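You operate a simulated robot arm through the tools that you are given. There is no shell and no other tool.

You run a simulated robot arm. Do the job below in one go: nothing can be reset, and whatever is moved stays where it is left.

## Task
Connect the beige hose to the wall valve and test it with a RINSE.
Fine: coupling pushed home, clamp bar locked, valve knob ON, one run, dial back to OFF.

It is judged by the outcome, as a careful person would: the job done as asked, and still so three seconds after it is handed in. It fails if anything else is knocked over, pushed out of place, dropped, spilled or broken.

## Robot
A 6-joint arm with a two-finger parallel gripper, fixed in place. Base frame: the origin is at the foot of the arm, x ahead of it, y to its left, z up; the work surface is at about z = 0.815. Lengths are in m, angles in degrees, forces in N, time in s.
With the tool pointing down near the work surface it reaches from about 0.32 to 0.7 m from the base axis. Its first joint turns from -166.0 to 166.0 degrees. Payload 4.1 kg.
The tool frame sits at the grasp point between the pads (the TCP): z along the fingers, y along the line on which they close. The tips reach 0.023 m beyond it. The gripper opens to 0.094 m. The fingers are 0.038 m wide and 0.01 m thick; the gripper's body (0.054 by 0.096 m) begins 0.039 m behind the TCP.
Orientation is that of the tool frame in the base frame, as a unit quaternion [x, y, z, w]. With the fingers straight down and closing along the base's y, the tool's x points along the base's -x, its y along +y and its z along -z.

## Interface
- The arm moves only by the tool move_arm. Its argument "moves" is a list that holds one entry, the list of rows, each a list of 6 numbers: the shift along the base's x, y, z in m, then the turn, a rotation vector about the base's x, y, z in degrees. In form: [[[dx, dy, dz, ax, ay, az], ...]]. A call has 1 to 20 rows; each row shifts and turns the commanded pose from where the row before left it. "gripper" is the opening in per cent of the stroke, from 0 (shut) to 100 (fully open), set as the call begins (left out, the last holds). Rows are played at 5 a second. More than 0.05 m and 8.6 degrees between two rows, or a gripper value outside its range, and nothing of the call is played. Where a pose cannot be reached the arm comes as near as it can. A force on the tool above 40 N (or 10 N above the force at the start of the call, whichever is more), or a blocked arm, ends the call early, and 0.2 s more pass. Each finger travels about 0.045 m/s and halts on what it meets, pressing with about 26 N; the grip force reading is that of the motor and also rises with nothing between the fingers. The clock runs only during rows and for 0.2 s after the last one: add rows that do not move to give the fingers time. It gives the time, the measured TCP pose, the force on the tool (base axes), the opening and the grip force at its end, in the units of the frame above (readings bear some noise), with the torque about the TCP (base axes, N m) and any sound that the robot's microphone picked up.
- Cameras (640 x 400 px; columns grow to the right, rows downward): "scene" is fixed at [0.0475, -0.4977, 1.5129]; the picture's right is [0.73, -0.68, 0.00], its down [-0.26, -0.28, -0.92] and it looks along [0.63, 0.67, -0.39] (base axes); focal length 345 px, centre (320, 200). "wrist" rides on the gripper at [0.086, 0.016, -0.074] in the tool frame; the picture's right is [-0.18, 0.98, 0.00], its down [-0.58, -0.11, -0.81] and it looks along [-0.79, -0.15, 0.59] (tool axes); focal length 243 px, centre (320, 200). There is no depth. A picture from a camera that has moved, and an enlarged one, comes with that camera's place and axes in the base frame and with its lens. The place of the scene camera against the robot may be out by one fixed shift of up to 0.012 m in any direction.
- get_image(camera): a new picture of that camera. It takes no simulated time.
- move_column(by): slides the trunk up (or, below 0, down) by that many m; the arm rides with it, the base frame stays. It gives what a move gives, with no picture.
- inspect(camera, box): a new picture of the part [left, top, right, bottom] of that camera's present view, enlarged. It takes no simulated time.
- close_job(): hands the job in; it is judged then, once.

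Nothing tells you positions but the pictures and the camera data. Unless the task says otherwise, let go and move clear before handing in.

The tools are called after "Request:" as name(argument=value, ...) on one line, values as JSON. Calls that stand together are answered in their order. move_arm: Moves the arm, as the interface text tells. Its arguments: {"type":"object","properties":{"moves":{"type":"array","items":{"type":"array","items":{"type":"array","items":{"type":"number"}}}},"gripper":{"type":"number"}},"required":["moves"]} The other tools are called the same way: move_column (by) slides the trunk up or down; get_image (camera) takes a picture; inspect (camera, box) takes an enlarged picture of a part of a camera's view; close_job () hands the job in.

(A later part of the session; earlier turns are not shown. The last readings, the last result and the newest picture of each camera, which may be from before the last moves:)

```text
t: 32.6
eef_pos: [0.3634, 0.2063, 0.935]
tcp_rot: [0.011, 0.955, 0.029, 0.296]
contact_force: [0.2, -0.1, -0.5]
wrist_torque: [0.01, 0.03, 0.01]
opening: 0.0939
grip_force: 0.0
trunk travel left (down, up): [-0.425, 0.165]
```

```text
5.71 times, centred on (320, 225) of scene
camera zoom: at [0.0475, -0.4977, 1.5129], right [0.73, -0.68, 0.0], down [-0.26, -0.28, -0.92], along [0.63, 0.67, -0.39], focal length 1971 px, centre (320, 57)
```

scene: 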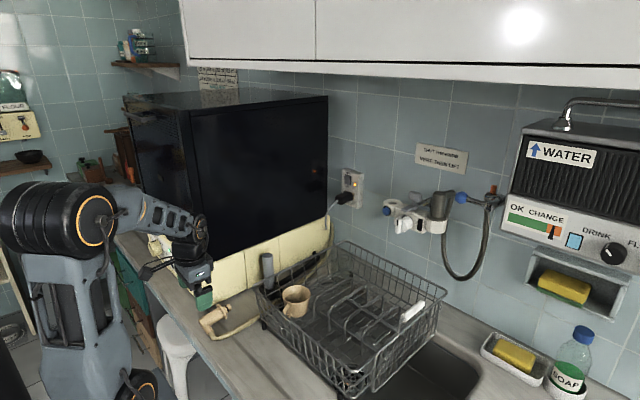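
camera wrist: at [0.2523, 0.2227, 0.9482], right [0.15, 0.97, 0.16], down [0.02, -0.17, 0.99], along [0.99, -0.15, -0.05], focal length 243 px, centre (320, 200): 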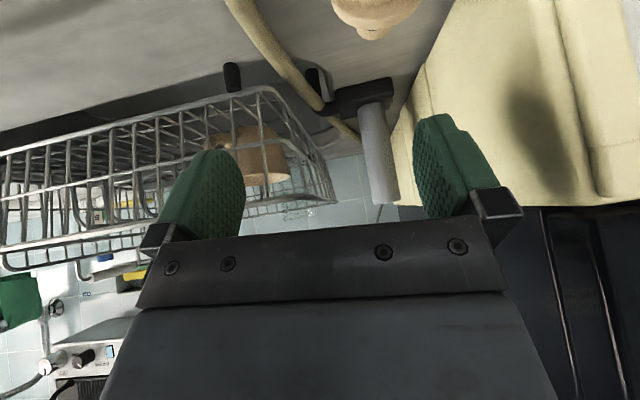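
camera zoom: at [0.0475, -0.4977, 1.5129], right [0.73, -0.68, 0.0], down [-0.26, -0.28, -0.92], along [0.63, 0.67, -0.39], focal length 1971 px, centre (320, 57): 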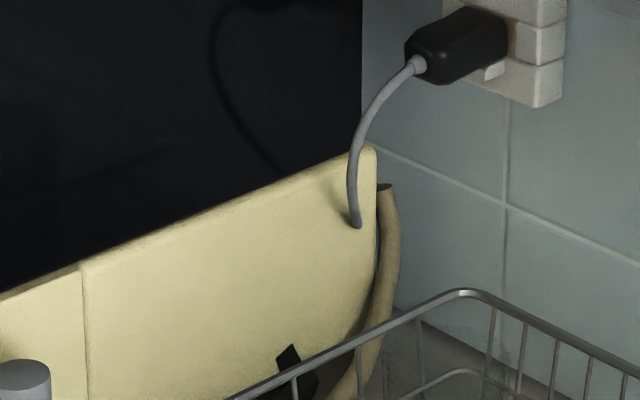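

The black piece with the grey post is the drain outlet dipping into the sink, with the hose running under its stub, so I'll lift gently and watch it. First I raise the hand and roll it the other way for the pick-up.

Request:
move_arm(moves=[[[-0.01, 0, 0.03, 0, 0, 0], [-0.01, 0, 0.03, 0, 0, 0], [-0.01, 0, 0.03, 0, 0, 0], [0, 0, 0, -4.81, -0.42, 7.0], [0, 0, 0, -4.81, -0.42, 7.0], [0, 0, 0, -4.81, -0.42, 7.0], [0, 0, 0, -4.81, -0.42, 7.0], [0, 0, 0, -4.81, -0.42, 7.0], [0, 0, 0, -4.81, -0.42, 7.0], [0, 0, 0, -4.81, -0.42, 7.0], [0, 0, 0, -4.81, -0.42, 7.0], [0, 0, 0, -4.81, -0.42, 7.0], [0, 0, 0, -4.81, -0.42, 7.0], [0, 0, 0, -4.81, -0.42, 7.0], [0, 0, 0, -4.81, -0.42, 7.0], [0, 0, 0, -4.81, -0.42, 7.0], [0, 0, 0, -4.81, -0.42, 7.0], [0, 0, 0, -4.81, -0.42, 7.0], [0, 0, 0, -4.81, -0.42, 7.0], [0, 0, 0, -4.81, -0.42, 7.0]]])

Request:
move_arm(moves=[[[0, 0, 0, -4.81, -0.42, 7.0], [0, 0, 0, -4.81, -0.42, 7.0], [0, 0, 0, -4.81, -0.42, 7.0], [0, 0, 0, -4.81, -0.42, 7.0], [0, 0, 0, 0, 0, 0]]])

Request:
get_image(camera="wrist")

Request:
get_image(camera="scene")

```text
t: 36.8
eef_pos: [0.3337, 0.2066, 1.0237]
tcp_rot: [0.907, -0.3, 0.272, -0.118]
contact_force: [0.7, 0.6, -0.6]
wrist_torque: [-0.01, 0.04, 0.02]
opening: 0.094
grip_force: 0.1
trunk travel left (down, up): [-0.425, 0.165]
```

```text
t: 38.0
eef_pos: [0.3332, 0.2049, 1.0253]
tcp_rot: [0.955, -0.022, 0.295, -0.033]
contact_force: [0.2, 0.1, 0.4]
wrist_torque: [0.0, 0.0, 0.02]
opening: 0.0941
grip_force: 0.0
trunk travel left (down, up): [-0.425, 0.165]
```

```text
taken
camera wrist: at [0.3632, 0.1807, 1.134], right [-0.17, -0.97, -0.18], down [-0.93, 0.1, 0.35], along [-0.32, 0.23, -0.92], focal length 243 px, centre (320, 200)
```

wrist: 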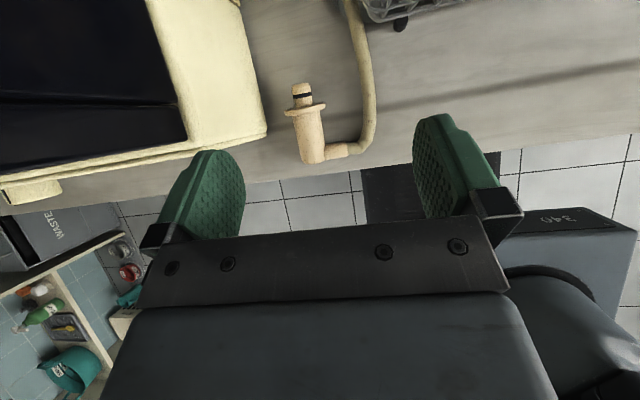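

```text
taken
```

scene: 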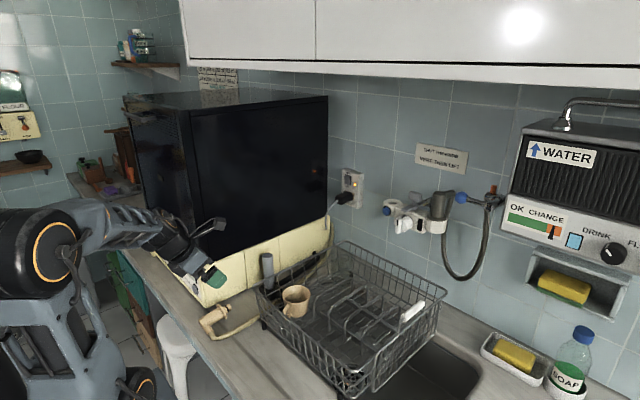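

Request:
inspect(camera="wrist", box=[260, 70, 390, 180])

```text
3.64 times, centred on (325, 125) of wrist
camera zoom: at [0.3632, 0.1807, 1.134], right [-0.17, -0.97, -0.18], down [-0.93, 0.1, 0.35], along [-0.32, 0.23, -0.92], focal length 882 px, centre (302, 473)
```

zoom: 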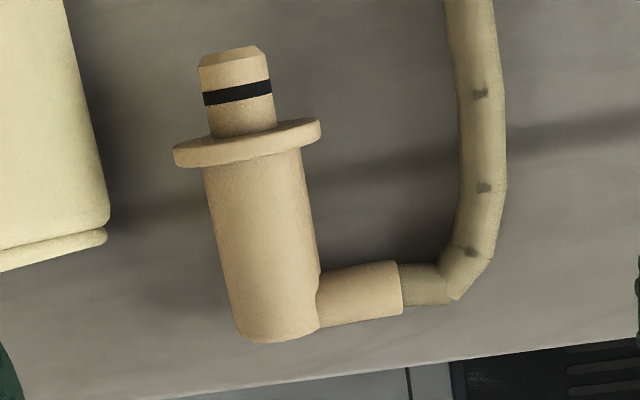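

Request:
move_arm(moves=[[[0.004, 0.012, -0.02, -1.04, 1.12, -0.53], [0.004, 0.012, -0.025, -1.04, 1.12, -0.53], [0.005, 0.012, -0.025, -1.04, 1.12, -0.53], [0.005, 0.012, -0.025, -1.04, 1.12, -0.53], [0, 0, 0, 0, 0, 0]]], gripper=62)

Request:
get_image(camera="wrist")

Request:
inspect(camera="wrist", box=[220, 60, 440, 250])

```text
t: 39.2
eef_pos: [0.3521, 0.2535, 0.9283]
tcp_rot: [0.966, -0.031, 0.258, 0.007]
contact_force: [-0.3, -0.2, 0.0]
wrist_torque: [-0.03, -0.02, 0.01]
opening: 0.0584
grip_force: 0.1
trunk travel left (down, up): [-0.425, 0.165]
```

```text
taken
camera wrist: at [0.3909, 0.2349, 1.0368], right [-0.22, -0.97, -0.09], down [-0.9, 0.17, 0.41], along [-0.38, 0.17, -0.91], focal length 243 px, centre (320, 200)
```

wrist: 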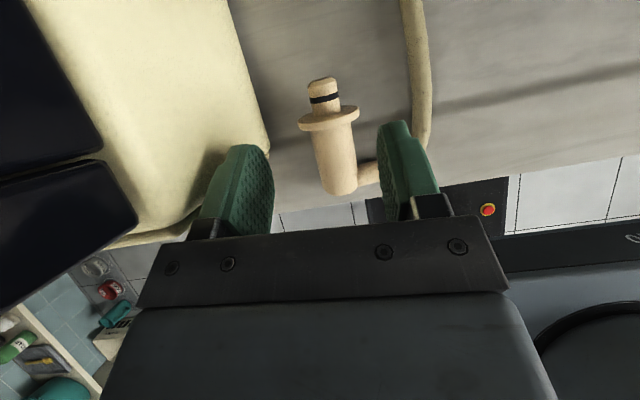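

```text
2.11 times, centred on (330, 155) of wrist
camera zoom: at [0.3909, 0.2349, 1.0368], right [-0.22, -0.97, -0.09], down [-0.9, 0.17, 0.41], along [-0.38, 0.17, -0.91], focal length 511 px, centre (299, 295)
```

zoom: 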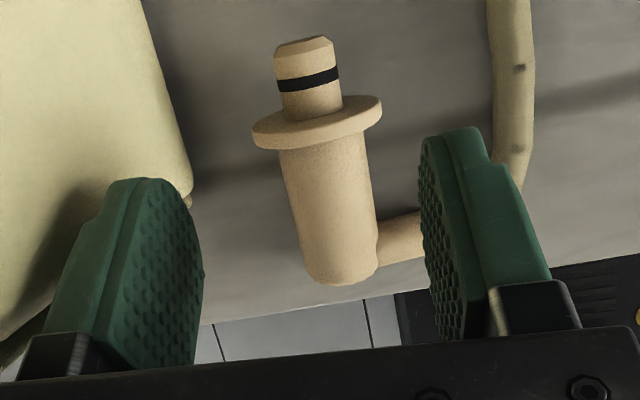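

Request:
move_arm(moves=[[[-0.0005, -0.001, -0.02, 0, 0, 0], [-0.0005, -0.001, -0.02, 0, 0, 0], [-0.0005, 0, -0.02, 0, 0, 0], [0, 0, -0.01, 0, 0, 0], [0, 0, 0, 0, 0, 0]]])

Request:
inspect(camera="wrist", box=[220, 60, 440, 250])

Request:
inspect(camera="scene", box=[150, 240, 280, 350])

```text
t: 40.4
eef_pos: [0.3506, 0.252, 0.8575]
tcp_rot: [0.966, -0.032, 0.257, 0.008]
contact_force: [-0.9, -0.1, -0.4]
wrist_torque: [0.01, -0.02, -0.01]
opening: 0.0582
grip_force: 0.0
trunk travel left (down, up): [-0.425, 0.165]
```

```text
2.11 times, centred on (330, 155) of wrist
camera zoom: at [0.3879, 0.2334, 0.9665], right [-0.22, -0.97, -0.09], down [-0.9, 0.16, 0.41], along [-0.38, 0.17, -0.91], focal length 511 px, centre (299, 295)
```

zoom: 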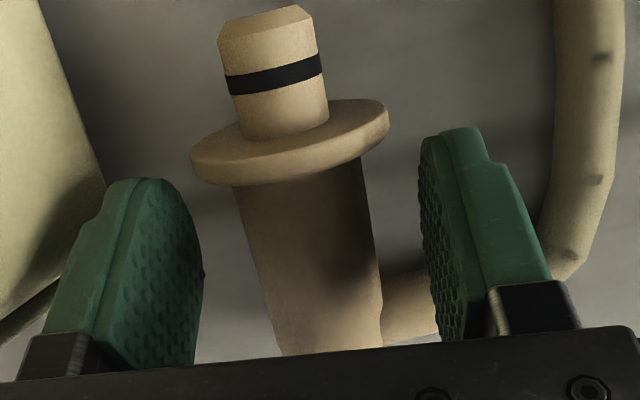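

```text
3.64 times, centred on (215, 295) of scene
camera zoom: at [0.0475, -0.4977, 1.5129], right [0.73, -0.68, 0.0], down [-0.26, -0.28, -0.92], along [0.63, 0.67, -0.39], focal length 1254 px, centre (702, -146)
```

zoom: 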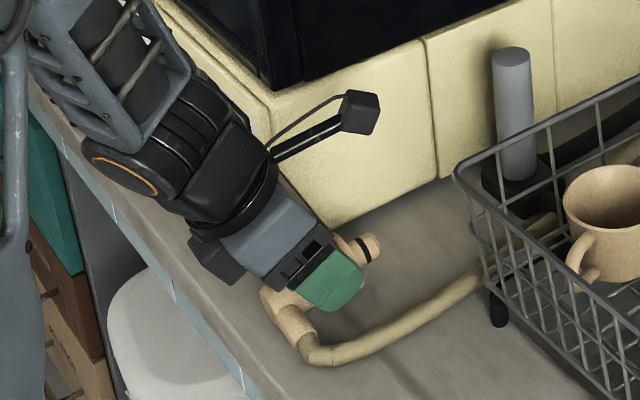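

Request:
move_arm(moves=[[[0, 0, -0.005, 0, 0, 0], [0, 0, -0.005, 0, 0, 0], [0, 0, -0.0045, 0, 0, 0], [0, 0, 0, 0, 0, 0]]])

Request:
inspect(camera="wrist", box=[220, 60, 440, 250])

```text
t: 41.4
eef_pos: [0.3499, 0.2512, 0.8433]
tcp_rot: [0.965, -0.03, 0.259, 0.006]
contact_force: [-0.5, 0.0, 5.3]
wrist_torque: [-0.16, 0.06, 0.0]
opening: 0.0581
grip_force: 0.0
trunk travel left (down, up): [-0.425, 0.165]
```

```text
2.11 times, centred on (330, 155) of wrist
camera zoom: at [0.3879, 0.2329, 0.9531], right [-0.22, -0.97, -0.09], down [-0.9, 0.17, 0.41], along [-0.38, 0.18, -0.91], focal length 511 px, centre (299, 295)
```

zoom: 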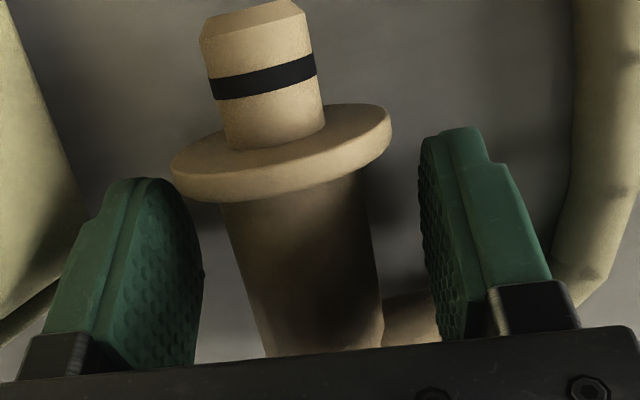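

Request:
move_arm(moves=[[[0.001, 0, 0.003, 0, 0, 0], [0, 0, 0, 0, 0, 0]]])

Request:
move_arm(moves=[[[0, 0, 0, 0, 0, 0], [0, 0, 0, 0, 0, 0], [0, 0, 0, 0, 0, 0], [0, 0, 0, 0, 0, 0], [0, 0, 0, 0, 0, 0]]], gripper=0)

Request:
inspect(camera="wrist", box=[220, 60, 440, 250])

Request:
inspect(camera="scene", box=[150, 240, 280, 350])

```text
t: 42.0
eef_pos: [0.3518, 0.2527, 0.8477]
tcp_rot: [0.966, -0.031, 0.258, 0.007]
contact_force: [-0.5, -0.1, -0.7]
wrist_torque: [-0.01, 0.02, 0.01]
opening: 0.0582
grip_force: 0.1
trunk travel left (down, up): [-0.425, 0.165]
```

```text
t: 43.2
eef_pos: [0.3507, 0.2516, 0.8475]
tcp_rot: [0.965, -0.031, 0.259, 0.008]
contact_force: [-0.2, 0.3, 0.2]
wrist_torque: [-0.08, 0.05, 0.03]
opening: 0.0461
grip_force: 25.9
trunk travel left (down, up): [-0.425, 0.165]
```

```text
2.11 times, centred on (330, 155) of wrist
camera zoom: at [0.3893, 0.2331, 0.9564], right [-0.22, -0.97, -0.09], down [-0.9, 0.17, 0.41], along [-0.38, 0.17, -0.91], focal length 511 px, centre (299, 295)
```

zoom: 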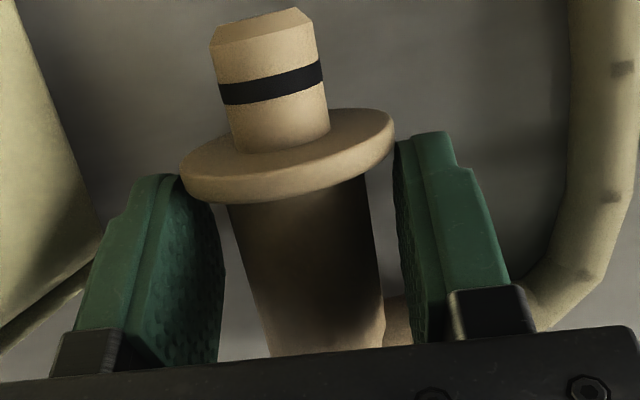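

```text
3.64 times, centred on (215, 295) of scene
camera zoom: at [0.0475, -0.4977, 1.5129], right [0.73, -0.68, 0.0], down [-0.26, -0.28, -0.92], along [0.63, 0.67, -0.39], focal length 1254 px, centre (702, -146)
```

zoom: 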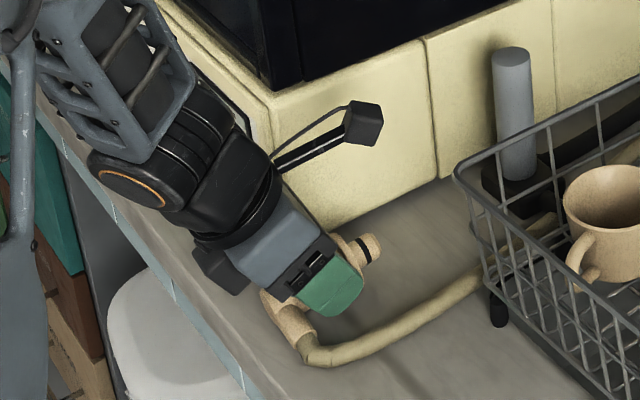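

The fingers closed on the flange (46 mm) rather than the body, so I reopen, back off a touch and reduce the hand tilt to fit between the flange and the side arm.

Request:
move_arm(moves=[[[0, 0, 0, 0, 0, 0], [0, 0, 0, 0, 0, 0], [0, 0, 0.005, 0, 0, 0], [-0.001, 0, 0.005, 0, 5, 0], [-0.001, 0, 0.0, 0, 5, 0], [0, 0, 0, 0, 0, 0]]], gripper=62)

Request:
get_image(camera="wrist")

Request:
inspect(camera="wrist", box=[220, 60, 440, 250])

```text
t: 44.6
eef_pos: [0.348, 0.2516, 0.8578]
tcp_rot: [0.985, -0.029, 0.172, 0.009]
contact_force: [0.0, -0.5, -0.3]
wrist_torque: [-0.01, 0.04, -0.02]
opening: 0.0582
grip_force: 0.1
trunk travel left (down, up): [-0.425, 0.165]
```

```text
taken
camera wrist: at [0.4052, 0.2332, 0.9588], right [-0.23, -0.97, -0.05], down [-0.81, 0.17, 0.56], along [-0.53, 0.17, -0.83], focal length 243 px, centre (320, 200)
```

wrist: 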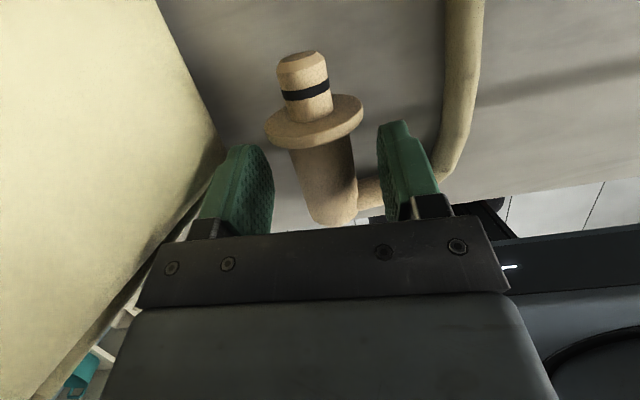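

```text
2.11 times, centred on (330, 155) of wrist
camera zoom: at [0.4052, 0.2332, 0.9588], right [-0.23, -0.97, -0.05], down [-0.81, 0.17, 0.56], along [-0.53, 0.17, -0.83], focal length 511 px, centre (299, 295)
```

zoom: 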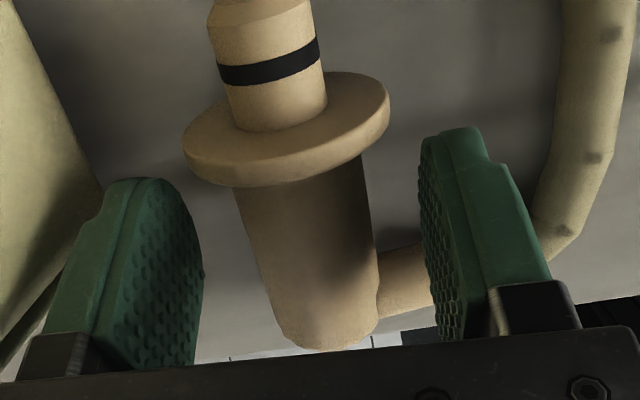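

Request:
move_arm(moves=[[[0, 0, 0, 0, 0, 0]]])

Request:
move_arm(moves=[[[0, 0, -0.0035, 0, 0, 0], [0, 0, -0.0035, 0, 0, 0], [0, 0, 0, 0, 0, 0]]])

Request:
move_arm(moves=[[[0, 0, 0, 0, 0, 0]]])

```text
t: 45.0
eef_pos: [0.3484, 0.2512, 0.8583]
tcp_rot: [0.984, -0.03, 0.173, 0.009]
contact_force: [0.2, -0.2, -0.3]
wrist_torque: [-0.01, -0.01, 0.0]
opening: 0.0585
grip_force: 0.0
trunk travel left (down, up): [-0.425, 0.165]
```

```text
t: 45.8
eef_pos: [0.3481, 0.2506, 0.8508]
tcp_rot: [0.984, -0.029, 0.174, 0.01]
contact_force: [1.0, -0.8, -0.8]
wrist_torque: [0.0, -0.04, -0.02]
opening: 0.0583
grip_force: 0.1
trunk travel left (down, up): [-0.425, 0.165]
```

```text
t: 46.2
eef_pos: [0.3484, 0.2504, 0.8507]
tcp_rot: [0.984, -0.03, 0.173, 0.011]
contact_force: [-0.3, 0.1, 0.5]
wrist_torque: [-0.01, 0.01, -0.01]
opening: 0.0581
grip_force: 0.1
trunk travel left (down, up): [-0.425, 0.165]
```

Request:
move_arm(moves=[[[0, 0, 0, 0, 0, 0], [0, 0, 0, 0, 0, 0], [0, 0, 0, 0, 0, 0], [0, 0, 0, 0, 0, 0], [0, 0, 0, 0, 0, 0]]], gripper=0)

Request:
inspect(camera="wrist", box=[220, 60, 440, 250])

```text
t: 47.4
eef_pos: [0.3468, 0.2515, 0.8518]
tcp_rot: [0.984, -0.03, 0.173, 0.01]
contact_force: [0.6, 0.2, 0.2]
wrist_torque: [-0.07, 0.07, 0.04]
opening: 0.046
grip_force: 25.8
trunk travel left (down, up): [-0.425, 0.165]
```

```text
2.11 times, centred on (330, 155) of wrist
camera zoom: at [0.4044, 0.233, 0.952], right [-0.23, -0.97, -0.05], down [-0.81, 0.17, 0.56], along [-0.53, 0.17, -0.83], focal length 511 px, centre (299, 295)
```

zoom: 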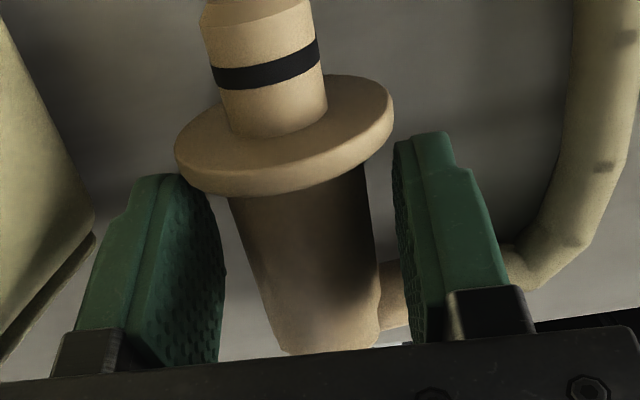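

Request:
move_arm(moves=[[[0, 0, 0, 0, 0, 0], [0, 0, 0, 0, 0, 0], [-0.0015, 0, 0, 0, 0, 0], [-0.0015, 0, 0, 0, 0, 0], [0, 0, 0, 0, 0, 0]]], gripper=62)

Request:
move_arm(moves=[[[0, 0, 0, 0, 0, 0], [0, 0, 0, 0, 0, 0], [0, 0, 0, 0, 0, 0], [0, 0, 0, 0, 0, 0], [0, 0, 0, 0, 0, 0]]], gripper=0)

Request:
inspect(camera="wrist", box=[220, 60, 440, 250])

Request:
inspect(camera="scene", box=[170, 270, 270, 350])

```text
t: 48.6
eef_pos: [0.3447, 0.2525, 0.8523]
tcp_rot: [0.984, -0.03, 0.173, 0.01]
contact_force: [0.4, -0.7, 0.9]
wrist_torque: [-0.02, 0.0, 0.03]
opening: 0.0582
grip_force: 0.0
trunk travel left (down, up): [-0.425, 0.165]
```

```text
t: 49.8
eef_pos: [0.3455, 0.2512, 0.8516]
tcp_rot: [0.984, -0.03, 0.174, 0.01]
contact_force: [2.3, 1.0, 4.0]
wrist_torque: [-0.17, 0.09, 0.04]
opening: 0.0313
grip_force: 26.0
trunk travel left (down, up): [-0.425, 0.165]
```

```text
2.11 times, centred on (330, 155) of wrist
camera zoom: at [0.4026, 0.2328, 0.9528], right [-0.23, -0.97, -0.05], down [-0.81, 0.16, 0.56], along [-0.53, 0.17, -0.83], focal length 511 px, centre (299, 295)
```

zoom: 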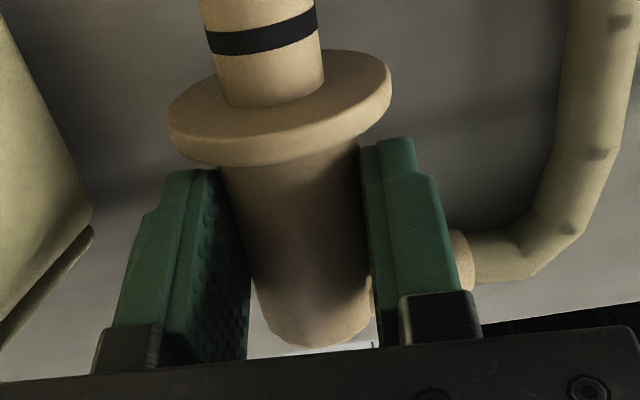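

```text
5.00 times, centred on (220, 310) of scene
camera zoom: at [0.0475, -0.4977, 1.5129], right [0.73, -0.68, 0.0], down [-0.26, -0.28, -0.92], along [0.63, 0.67, -0.39], focal length 1725 px, centre (820, -350)
```

zoom: 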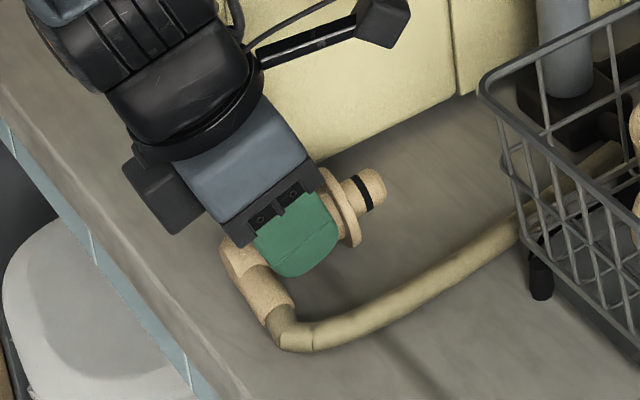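

The grip is now on the body (31 mm). I lift it gently a few centimetres and check how the hose and the drain spout behave.

Request:
move_arm(moves=[[[0, 0, 0.005, 0, 0, 0], [0, 0, 0.01, 0, 0, 0], [0, 0, 0.01, 0, 0, 0], [0, 0, 0.01, 0, 0, 0], [0, 0, 0, 0, 0, 0]]])

Request:
get_image(camera="wrist")

Request:
inspect(camera="scene", box=[170, 230, 310, 350])

```text
t: 51.0
eef_pos: [0.3458, 0.2506, 0.8857]
tcp_rot: [0.984, -0.03, 0.173, 0.01]
contact_force: [0.5, -0.1, -0.5]
wrist_torque: [-0.02, -0.03, 0.03]
opening: 0.0316
grip_force: 25.7
trunk travel left (down, up): [-0.425, 0.165]
```

```text
taken
camera wrist: at [0.4022, 0.2334, 0.9871], right [-0.23, -0.97, -0.05], down [-0.81, 0.17, 0.56], along [-0.53, 0.17, -0.83], focal length 243 px, centre (320, 200)
```

wrist: 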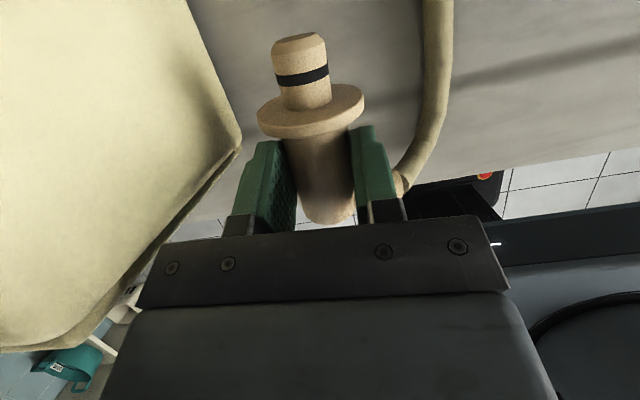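

```text
3.33 times, centred on (240, 290) of scene
camera zoom: at [0.0475, -0.4977, 1.5129], right [0.73, -0.68, 0.0], down [-0.26, -0.28, -0.92], along [0.63, 0.67, -0.39], focal length 1150 px, centre (587, -100)
```

zoom: 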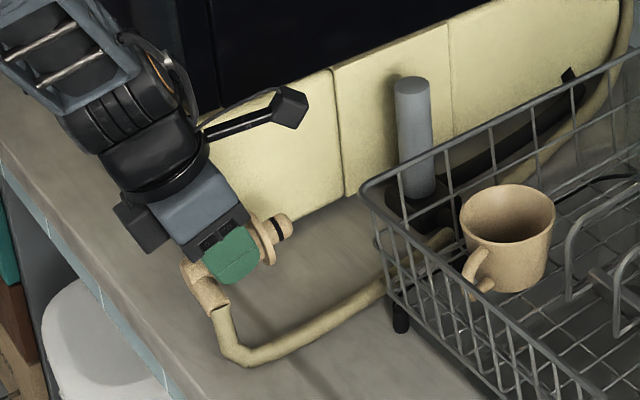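

Request:
move_arm(moves=[[[0, -0.005, 0.02, 0, 0, 0], [0, -0.005, 0.02, 0, 0, 0], [0, -0.005, 0.02, 0, 0, 0], [0, -0.005, 0.015, 0, 0, 0], [0, 0, 0, 0, 0, 0]]])

Request:
get_image(camera="wrist")

Request:
inspect(camera="scene", box=[170, 210, 330, 350])

```text
t: 52.2
eef_pos: [0.3468, 0.2319, 0.9624]
tcp_rot: [0.984, -0.03, 0.174, 0.011]
contact_force: [0.0, -0.2, -0.9]
wrist_torque: [0.01, -0.02, 0.02]
opening: 0.0314
grip_force: 26.1
trunk travel left (down, up): [-0.425, 0.165]
```

```text
taken
camera wrist: at [0.4036, 0.2128, 1.0634], right [-0.23, -0.97, -0.05], down [-0.81, 0.17, 0.56], along [-0.53, 0.17, -0.83], focal length 243 px, centre (320, 200)
```

wrist: 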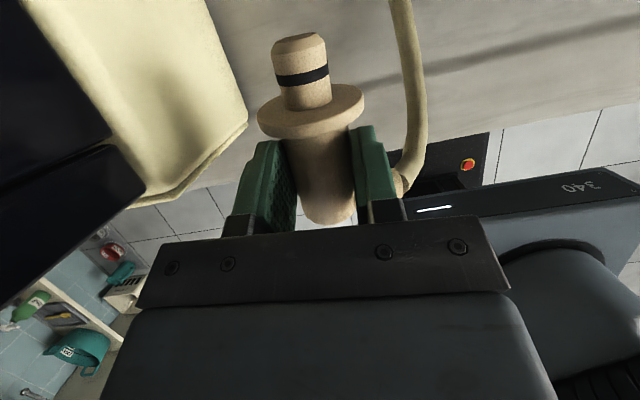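

```text
2.86 times, centred on (250, 280) of scene
camera zoom: at [0.0475, -0.4977, 1.5129], right [0.73, -0.68, 0.0], down [-0.26, -0.28, -0.92], along [0.63, 0.67, -0.39], focal length 986 px, centre (520, -29)
```

zoom: 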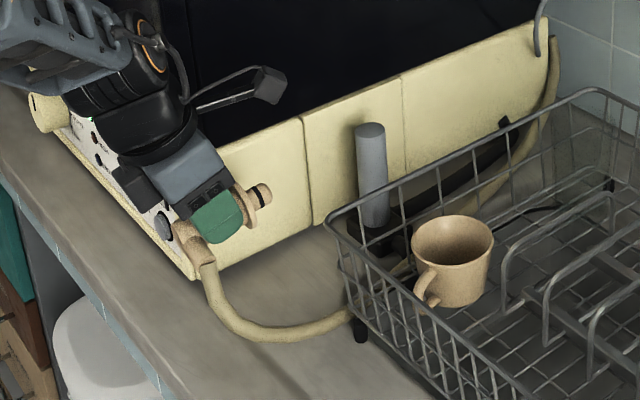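

Request:
move_arm(moves=[[[0.005, -0.015, 0.025, 0, 0, 0], [0.01, -0.02, 0.025, 0, 0, 0], [0.015, -0.02, 0.025, 0, 0, 0], [0.015, -0.02, 0.025, 0, 0, 0], [0.015, -0.02, 0.02, 0, 0, 0], [0.01, -0.015, 0.02, 0, 0, 0], [0, 0, 0, 0, 0, 0]]])

Request:
inspect(camera="scene", box=[170, 170, 350, 350])

Request:
get_image(camera="wrist")

```text
t: 53.8
eef_pos: [0.4171, 0.1218, 1.103]
tcp_rot: [0.984, -0.03, 0.173, 0.011]
contact_force: [-0.4, 0.1, -0.9]
wrist_torque: [-0.03, 0.04, 0.0]
opening: 0.0316
grip_force: 26.0
trunk travel left (down, up): [-0.425, 0.165]
```

```text
2.22 times, centred on (260, 260) of scene
camera zoom: at [0.0475, -0.4977, 1.5129], right [0.73, -0.68, 0.0], down [-0.26, -0.28, -0.92], along [0.63, 0.67, -0.39], focal length 767 px, centre (453, 67)
```

zoom: 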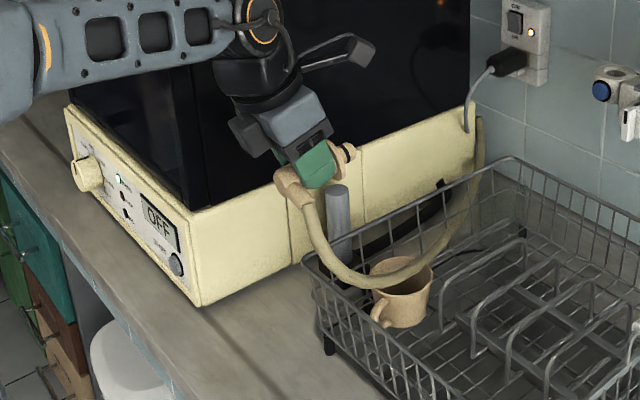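

```text
taken
camera wrist: at [0.4725, 0.1023, 1.2033], right [-0.23, -0.97, -0.05], down [-0.81, 0.17, 0.56], along [-0.53, 0.17, -0.83], focal length 243 px, centre (320, 200)
```

wrist: 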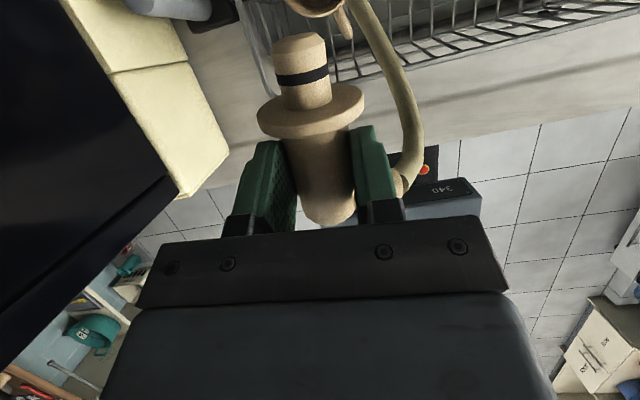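

Request:
move_arm(moves=[[[0.005, -0.005, 0.02, 0, 0, 0], [0.005, -0.005, 0.02, 0, 0, 0], [0.005, -0.005, 0.02, 0, 0, 0], [0.005, -0.005, 0.02, 0, 0, 0], [0.005, -0.005, 0.02, 0, 0, 0], [0, 0, 0, 0, 0, 0]]])

Request:
inspect(camera="scene", box=[200, 130, 380, 330])

Request:
inspect(camera="wrist", box=[220, 10, 440, 240])

```text
t: 55.2
eef_pos: [0.442, 0.0975, 1.2012]
tcp_rot: [0.984, -0.031, 0.173, 0.01]
contact_force: [-0.1, 0.6, -1.1]
wrist_torque: [0.01, 0.0, 0.0]
opening: 0.0317
grip_force: 26.1
trunk travel left (down, up): [-0.425, 0.165]
```

```text
2.00 times, centred on (290, 230) of scene
camera zoom: at [0.0475, -0.4977, 1.5129], right [0.73, -0.68, 0.0], down [-0.26, -0.28, -0.92], along [0.63, 0.67, -0.39], focal length 690 px, centre (380, 140)
```

zoom: 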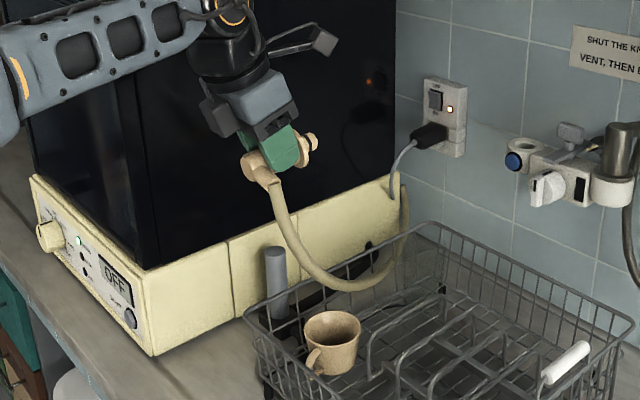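

```text
1.74 times, centred on (330, 125) of wrist
camera zoom: at [0.4975, 0.0795, 1.302], right [-0.23, -0.97, -0.05], down [-0.81, 0.17, 0.56], along [-0.53, 0.17, -0.83], focal length 422 px, centre (303, 330)
```

zoom: 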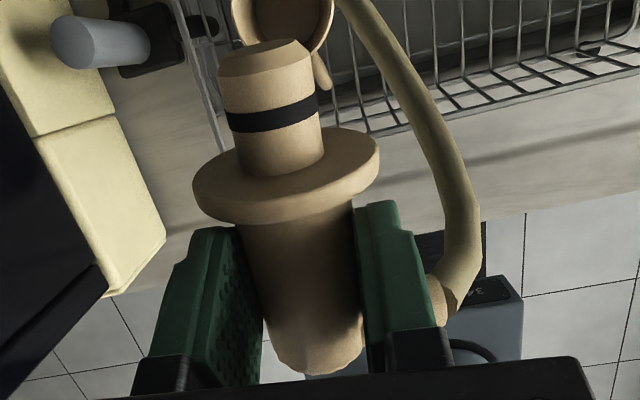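

Request:
inspect(camera="scene", box=[205, 185, 265, 235])

```text
8.00 times, centred on (235, 210) of scene
camera zoom: at [0.0475, -0.4977, 1.5129], right [0.73, -0.68, 0.0], down [-0.26, -0.28, -0.92], along [0.63, 0.67, -0.39], focal length 2760 px, centre (1000, 120)
```

zoom: 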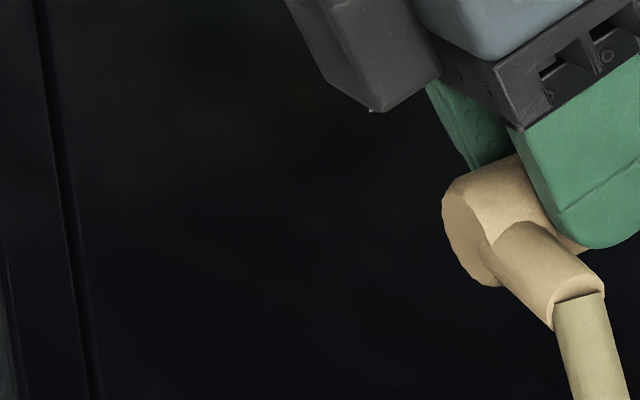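

Request:
inspect(camera="scene", box=[235, 180, 295, 230])

Request:
inspect(camera="scene", box=[240, 185, 270, 225])

```text
8.00 times, centred on (265, 205) of scene
camera zoom: at [0.0475, -0.4977, 1.5129], right [0.73, -0.68, 0.0], down [-0.26, -0.28, -0.92], along [0.63, 0.67, -0.39], focal length 2760 px, centre (760, 160)
```

zoom: 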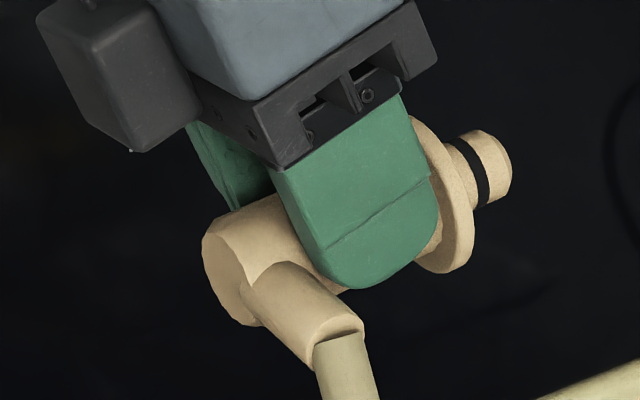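

```text
10.00 times, centred on (255, 205) of scene
camera zoom: at [0.0475, -0.4977, 1.5129], right [0.73, -0.68, 0.0], down [-0.26, -0.28, -0.92], along [0.63, 0.67, -0.39], focal length 3450 px, centre (970, 150)
```

zoom: 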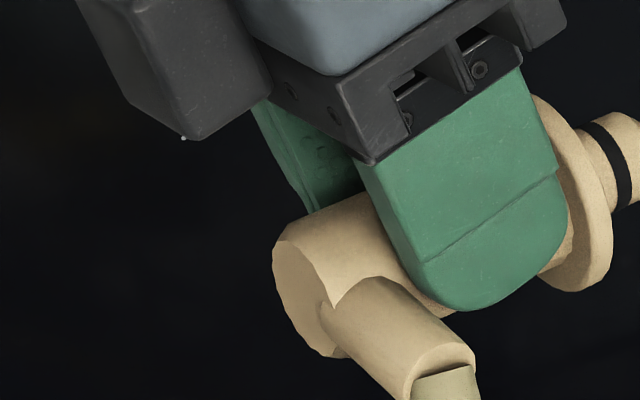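

The coupling is held well and the hose hangs free without disturbing anything. Now I roll the hand back half a turn so the plug will end up pointing down at the valve.

Request:
move_arm(moves=[[[0, 0, 0, 2.89, -0.26, -7.97], [0, 0, 0, 2.89, -0.26, -7.97], [0, 0, 0, 2.89, -0.26, -7.97], [0, 0, 0, 2.89, -0.26, -7.97], [0, 0, 0, 2.89, -0.26, -7.97], [0, 0, 0, 2.89, -0.26, -7.97], [0, 0, 0, 2.89, -0.26, -7.97], [0, 0, 0, 2.89, -0.26, -7.97], [0, 0, 0, 2.89, -0.26, -7.97], [0, 0, 0, 2.89, -0.26, -7.97], [0, 0, 0, 0, 0, 0]]])

Request:
inspect(camera="scene", box=[180, 130, 380, 330])

```text
t: 57.6
eef_pos: [0.4396, 0.0968, 1.2024]
tcp_rot: [0.706, -0.686, 0.134, -0.11]
contact_force: [0.0, -0.5, -1.3]
wrist_torque: [0.01, 0.03, 0.01]
opening: 0.0313
grip_force: 25.8
trunk travel left (down, up): [-0.425, 0.165]
```

```text
2.00 times, centred on (280, 230) of scene
camera zoom: at [0.0475, -0.4977, 1.5129], right [0.73, -0.68, 0.0], down [-0.26, -0.28, -0.92], along [0.63, 0.67, -0.39], focal length 690 px, centre (400, 140)
```

zoom: 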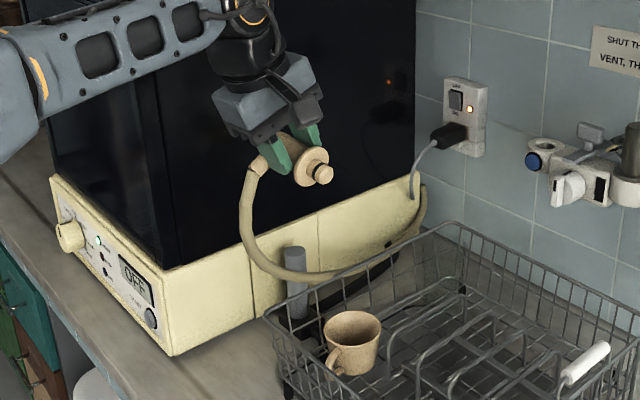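

Request:
move_arm(moves=[[[0, 0, 0, 2.89, -0.26, -7.97], [0, 0, 0, 2.89, -0.26, -7.97], [0, 0, 0, 2.89, -0.26, -7.97], [0, 0, 0, 2.89, -0.26, -7.97], [0, 0, 0, 2.89, -0.26, -7.97], [0, 0, 0, 2.89, -0.26, -7.97], [0, 0, 0, 2.89, -0.26, -7.97], [0, 0, 0, 2.89, -0.26, -7.97], [0, 0, 0, 2.89, -0.26, -7.97], [0, 0, 0, 2.89, -0.26, -7.97], [0, 0, 0, 2.89, -0.26, -7.97], [0, 0, 0, 0, 0, 0]]])

Request:
inspect(camera="scene", box=[180, 130, 380, 330])

```text
t: 60.2
eef_pos: [0.441, 0.0971, 1.2011]
tcp_rot: [0.015, 0.985, -0.014, 0.174]
contact_force: [-0.1, 0.2, -0.1]
wrist_torque: [-0.02, -0.01, 0.02]
opening: 0.0313
grip_force: 25.8
trunk travel left (down, up): [-0.425, 0.165]
```

```text
2.00 times, centred on (280, 230) of scene
camera zoom: at [0.0475, -0.4977, 1.5129], right [0.73, -0.68, 0.0], down [-0.26, -0.28, -0.92], along [0.63, 0.67, -0.39], focal length 690 px, centre (400, 140)
```

zoom: 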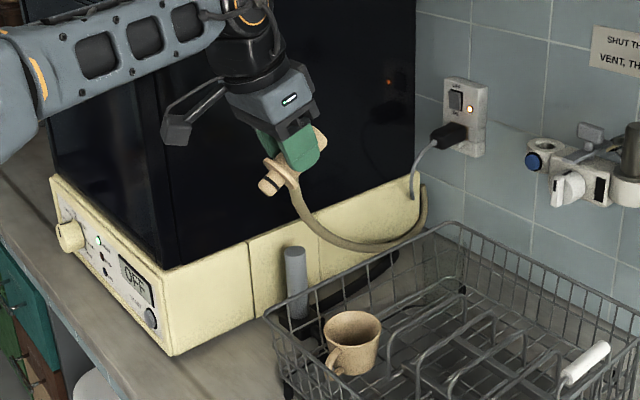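

Request:
move_arm(moves=[[[0.02, -0.008, 0.006, 0, -7.7, 0], [0.03, -0.01, 0.006, 0, -7.7, 0], [0.035, -0.01, 0.006, 0, -7.7, 0], [0.035, -0.01, 0.006, 0, -7.7, 0], [0.035, -0.01, 0.006, 0, -7.7, 0], [0.035, -0.01, 0, 0, -7.7, 0], [0.03, -0.008, 0, 0, -7.7, 0], [0, 0, 0, 0, 0, 0]]])

Request:
get_image(camera="scene")

Request:
get_image(camera="wrist")

```text
t: 62.0
eef_pos: [0.6605, 0.0285, 1.2301]
tcp_rot: [0.019, 0.799, -0.006, 0.601]
contact_force: [-0.2, -0.5, -1.5]
wrist_torque: [0.02, 0.02, 0.04]
opening: 0.0312
grip_force: 26.6
trunk travel left (down, up): [-0.425, 0.165]
```

```text
taken
```

scene: 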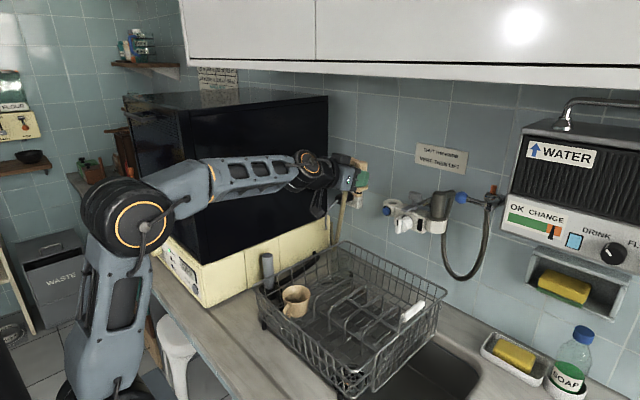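

```text
taken
camera wrist: at [0.5672, 0.0492, 1.1676], right [0.09, 0.98, 0.19], down [-0.62, -0.1, 0.78], along [0.78, -0.18, 0.6], focal length 243 px, centre (320, 200)
```

wrist: 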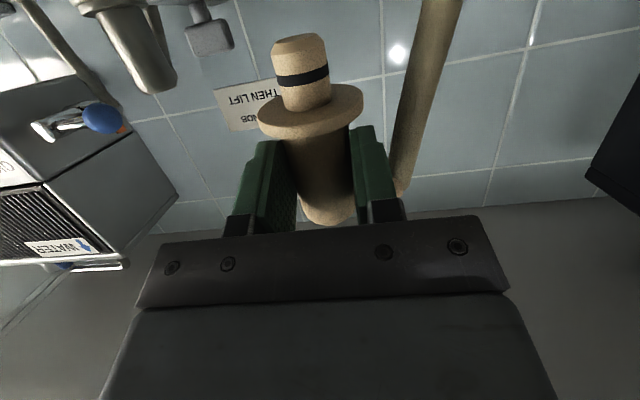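

Request:
inspect(camera="scene", box=[330, 145, 390, 215])

Request:
inspect(camera="wrist", box=[220, 10, 440, 240])

```text
5.71 times, centred on (360, 180) of scene
camera zoom: at [0.0475, -0.4977, 1.5129], right [0.73, -0.68, 0.0], down [-0.26, -0.28, -0.92], along [0.63, 0.67, -0.39], focal length 1971 px, centre (91, 314)
```

zoom: 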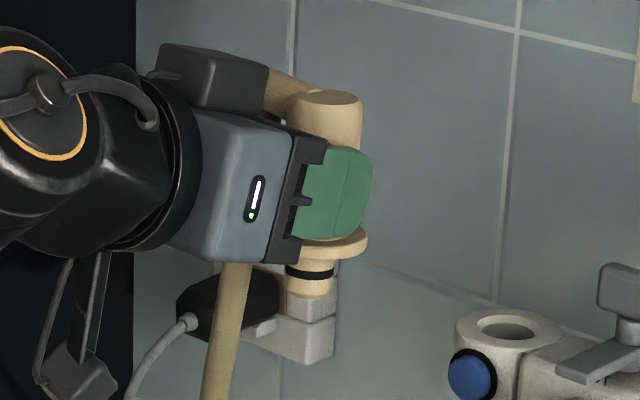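

```text
1.74 times, centred on (330, 125) of wrist
camera zoom: at [0.5672, 0.0492, 1.1676], right [0.09, 0.98, 0.19], down [-0.62, -0.1, 0.78], along [0.78, -0.18, 0.6], focal length 422 px, centre (303, 330)
```

zoom: 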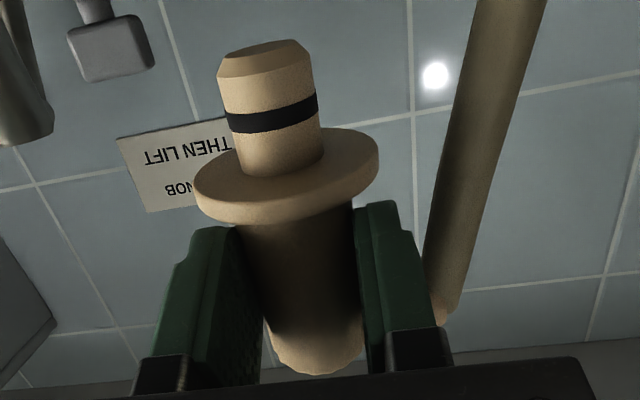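

Request:
move_arm(moves=[[[0.03, -0.007, 0, -0.4, -0.6, 0], [0.03, -0.007, 0, -0.4, -0.5, 0], [0.03, -0.007, 0, 0, 0, 0], [0.02, -0.006, 0, 0, 0, 0], [0, 0, 0, 0, 0, 0]]])

Request:
inspect(camera="scene", box=[365, 150, 435, 220])

Request:
inspect(camera="wrist", box=[220, 10, 440, 240])

```text
t: 63.2
eef_pos: [0.77, 0.0018, 1.2304]
tcp_rot: [0.015, 0.793, -0.012, 0.608]
contact_force: [-0.2, 0.6, -1.1]
wrist_torque: [-0.04, 0.03, -0.01]
opening: 0.0312
grip_force: 25.5
trunk travel left (down, up): [-0.425, 0.165]
```

```text
5.71 times, centred on (400, 185) of scene
camera zoom: at [0.0475, -0.4977, 1.5129], right [0.73, -0.68, 0.0], down [-0.26, -0.28, -0.92], along [0.63, 0.67, -0.39], focal length 1971 px, centre (-137, 286)
```

zoom: 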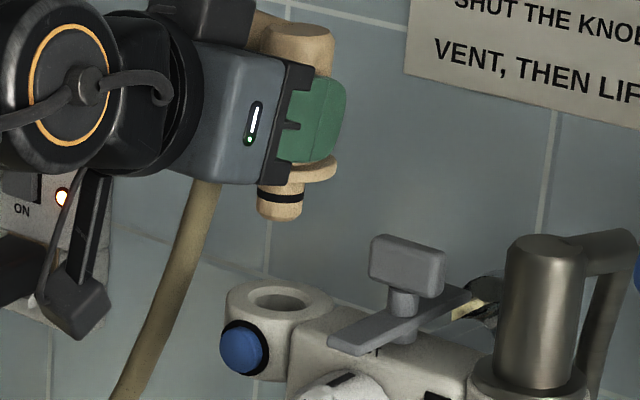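

```text
1.74 times, centred on (330, 125) of wrist
camera zoom: at [0.6779, 0.0219, 1.1672], right [0.08, 0.98, 0.18], down [-0.63, -0.09, 0.77], along [0.77, -0.18, 0.61], focal length 422 px, centre (303, 330)
```

zoom: 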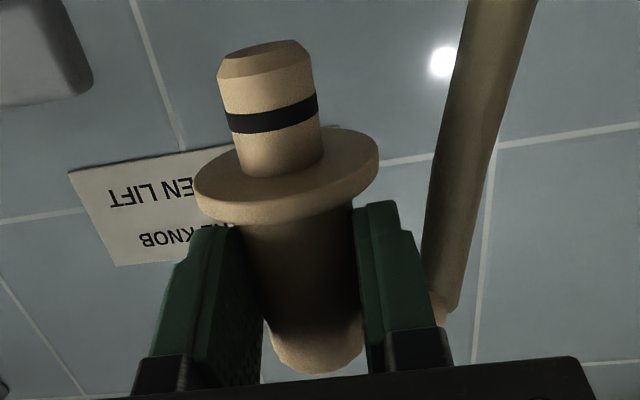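

Request:
move_arm(moves=[[[0.004, 0.001, -0.01, 0, 0, 0], [0.0035, 0.001, -0.01, 0, 0, 0], [0, 0, -0.01, 0, 0, 0], [0, 0, -0.008, 0, 0, 0], [0, 0, 0, 0, 0, 0]]])

Request:
inspect(camera="scene", box=[365, 170, 425, 220])

Request:
get_image(camera="wrist")

```text
t: 64.4
eef_pos: [0.7786, 0.0057, 1.1927]
tcp_rot: [0.014, 0.793, -0.011, 0.608]
contact_force: [-0.2, -0.4, -0.5]
wrist_torque: [0.0, 0.0, 0.02]
opening: 0.0311
grip_force: 26.3
trunk travel left (down, up): [-0.425, 0.165]
```

```text
8.00 times, centred on (395, 195) of scene
camera zoom: at [0.0475, -0.4977, 1.5129], right [0.73, -0.68, 0.0], down [-0.26, -0.28, -0.92], along [0.63, 0.67, -0.39], focal length 2760 px, centre (-280, 240)
```

zoom: 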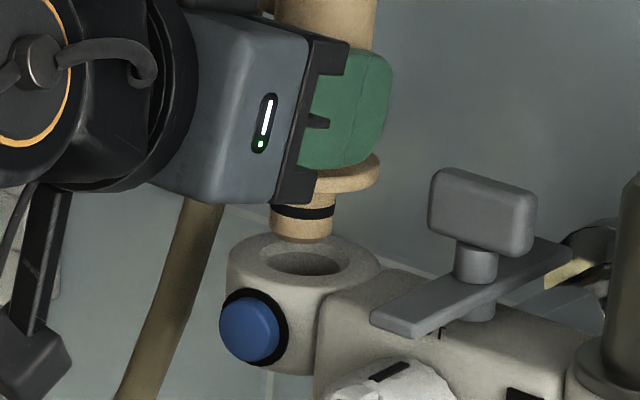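

```text
taken
camera wrist: at [0.6865, 0.0253, 1.1296], right [0.08, 0.98, 0.18], down [-0.63, -0.09, 0.77], along [0.77, -0.18, 0.61], focal length 243 px, centre (320, 200)
```

wrist: 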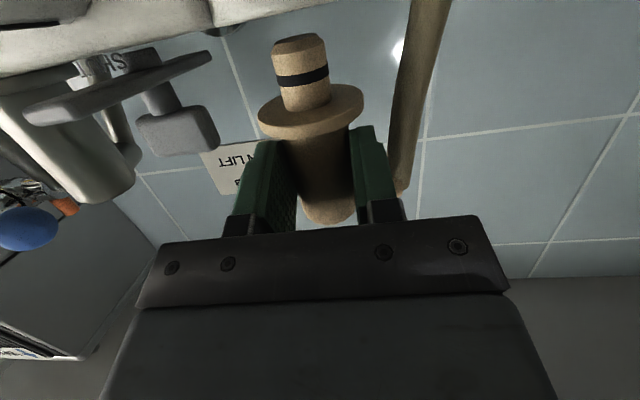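

Request:
move_arm(moves=[[[-0.0013, -0.004, 0, 0, 0, 0], [0, 0, 0, 0, 0, 0], [0, 0, 0, 0, 0, 0]]])

Request:
inspect(camera="scene", box=[375, 180, 415, 215])

Request:
inspect(camera="wrist", box=[150, 0, 420, 140])

```text
t: 65.2
eef_pos: [0.778, 0.0013, 1.1932]
tcp_rot: [0.015, 0.793, -0.012, 0.609]
contact_force: [0.5, -0.1, 0.2]
wrist_torque: [0.03, 0.09, -0.04]
opening: 0.0312
grip_force: 26.9
trunk travel left (down, up): [-0.425, 0.165]
```

```text
11.43 times, centred on (395, 198) of scene
camera zoom: at [0.0475, -0.4977, 1.5129], right [0.73, -0.68, 0.0], down [-0.26, -0.28, -0.92], along [0.63, 0.67, -0.39], focal length 3942 px, centre (-537, 229)
```

zoom: 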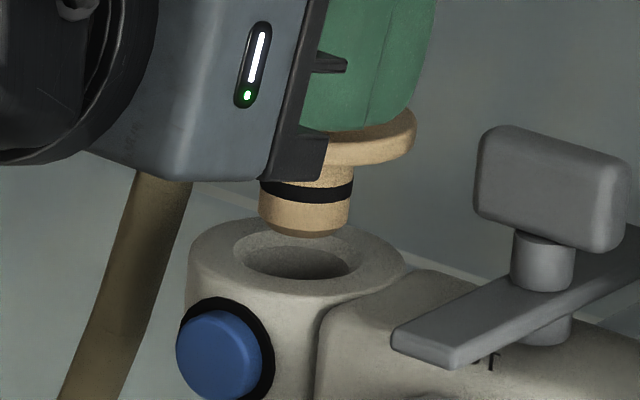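

```text
2.37 times, centred on (285, 70) of wrist
camera zoom: at [0.6855, 0.0214, 1.1301], right [0.08, 0.98, 0.18], down [-0.63, -0.09, 0.77], along [0.77, -0.18, 0.61], focal length 575 px, centre (403, 508)
```

zoom: 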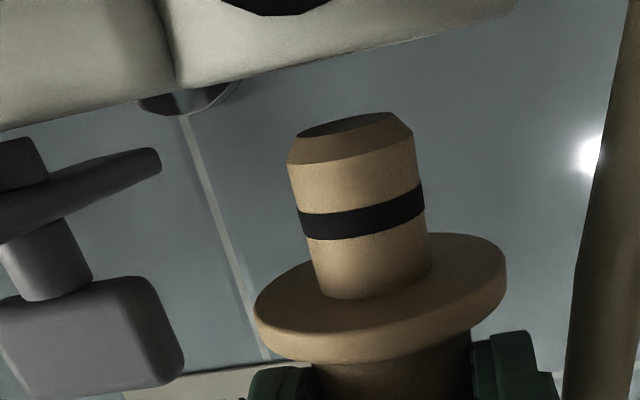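

The plug now sits just above the port and the views agree to within a couple of millimetres. I make the small correction and lower it slowly, watching the forces.

Request:
move_arm(moves=[[[0.0008, 0.002, 0, 0, 0, 0], [0, 0, -0.003, 0, 0, 0], [0, 0, -0.003, 0, 0, 0], [0, 0, -0.003, 0, 0, 0], [0, 0, -0.002, 0, 0, 0], [0, 0, -0.002, 0, 0, 0], [0, 0, 0, 0, 0, 0]]])

Request:
inspect(camera="scene", box=[375, 180, 415, 215])

```text
t: 66.8
eef_pos: [0.7776, 0.0046, 1.1808]
tcp_rot: [0.014, 0.793, -0.011, 0.609]
contact_force: [0.2, 0.2, -1.6]
wrist_torque: [0.03, 0.04, 0.01]
opening: 0.0315
grip_force: 26.4
trunk travel left (down, up): [-0.425, 0.165]
```

```text
11.43 times, centred on (395, 198) of scene
camera zoom: at [0.0475, -0.4977, 1.5129], right [0.73, -0.68, 0.0], down [-0.26, -0.28, -0.92], along [0.63, 0.67, -0.39], focal length 3942 px, centre (-537, 229)
```

zoom: 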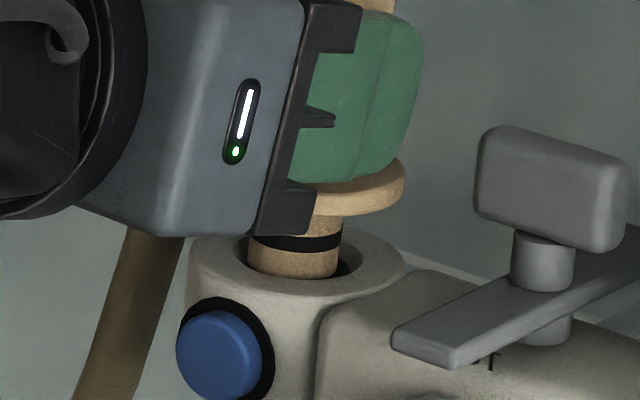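

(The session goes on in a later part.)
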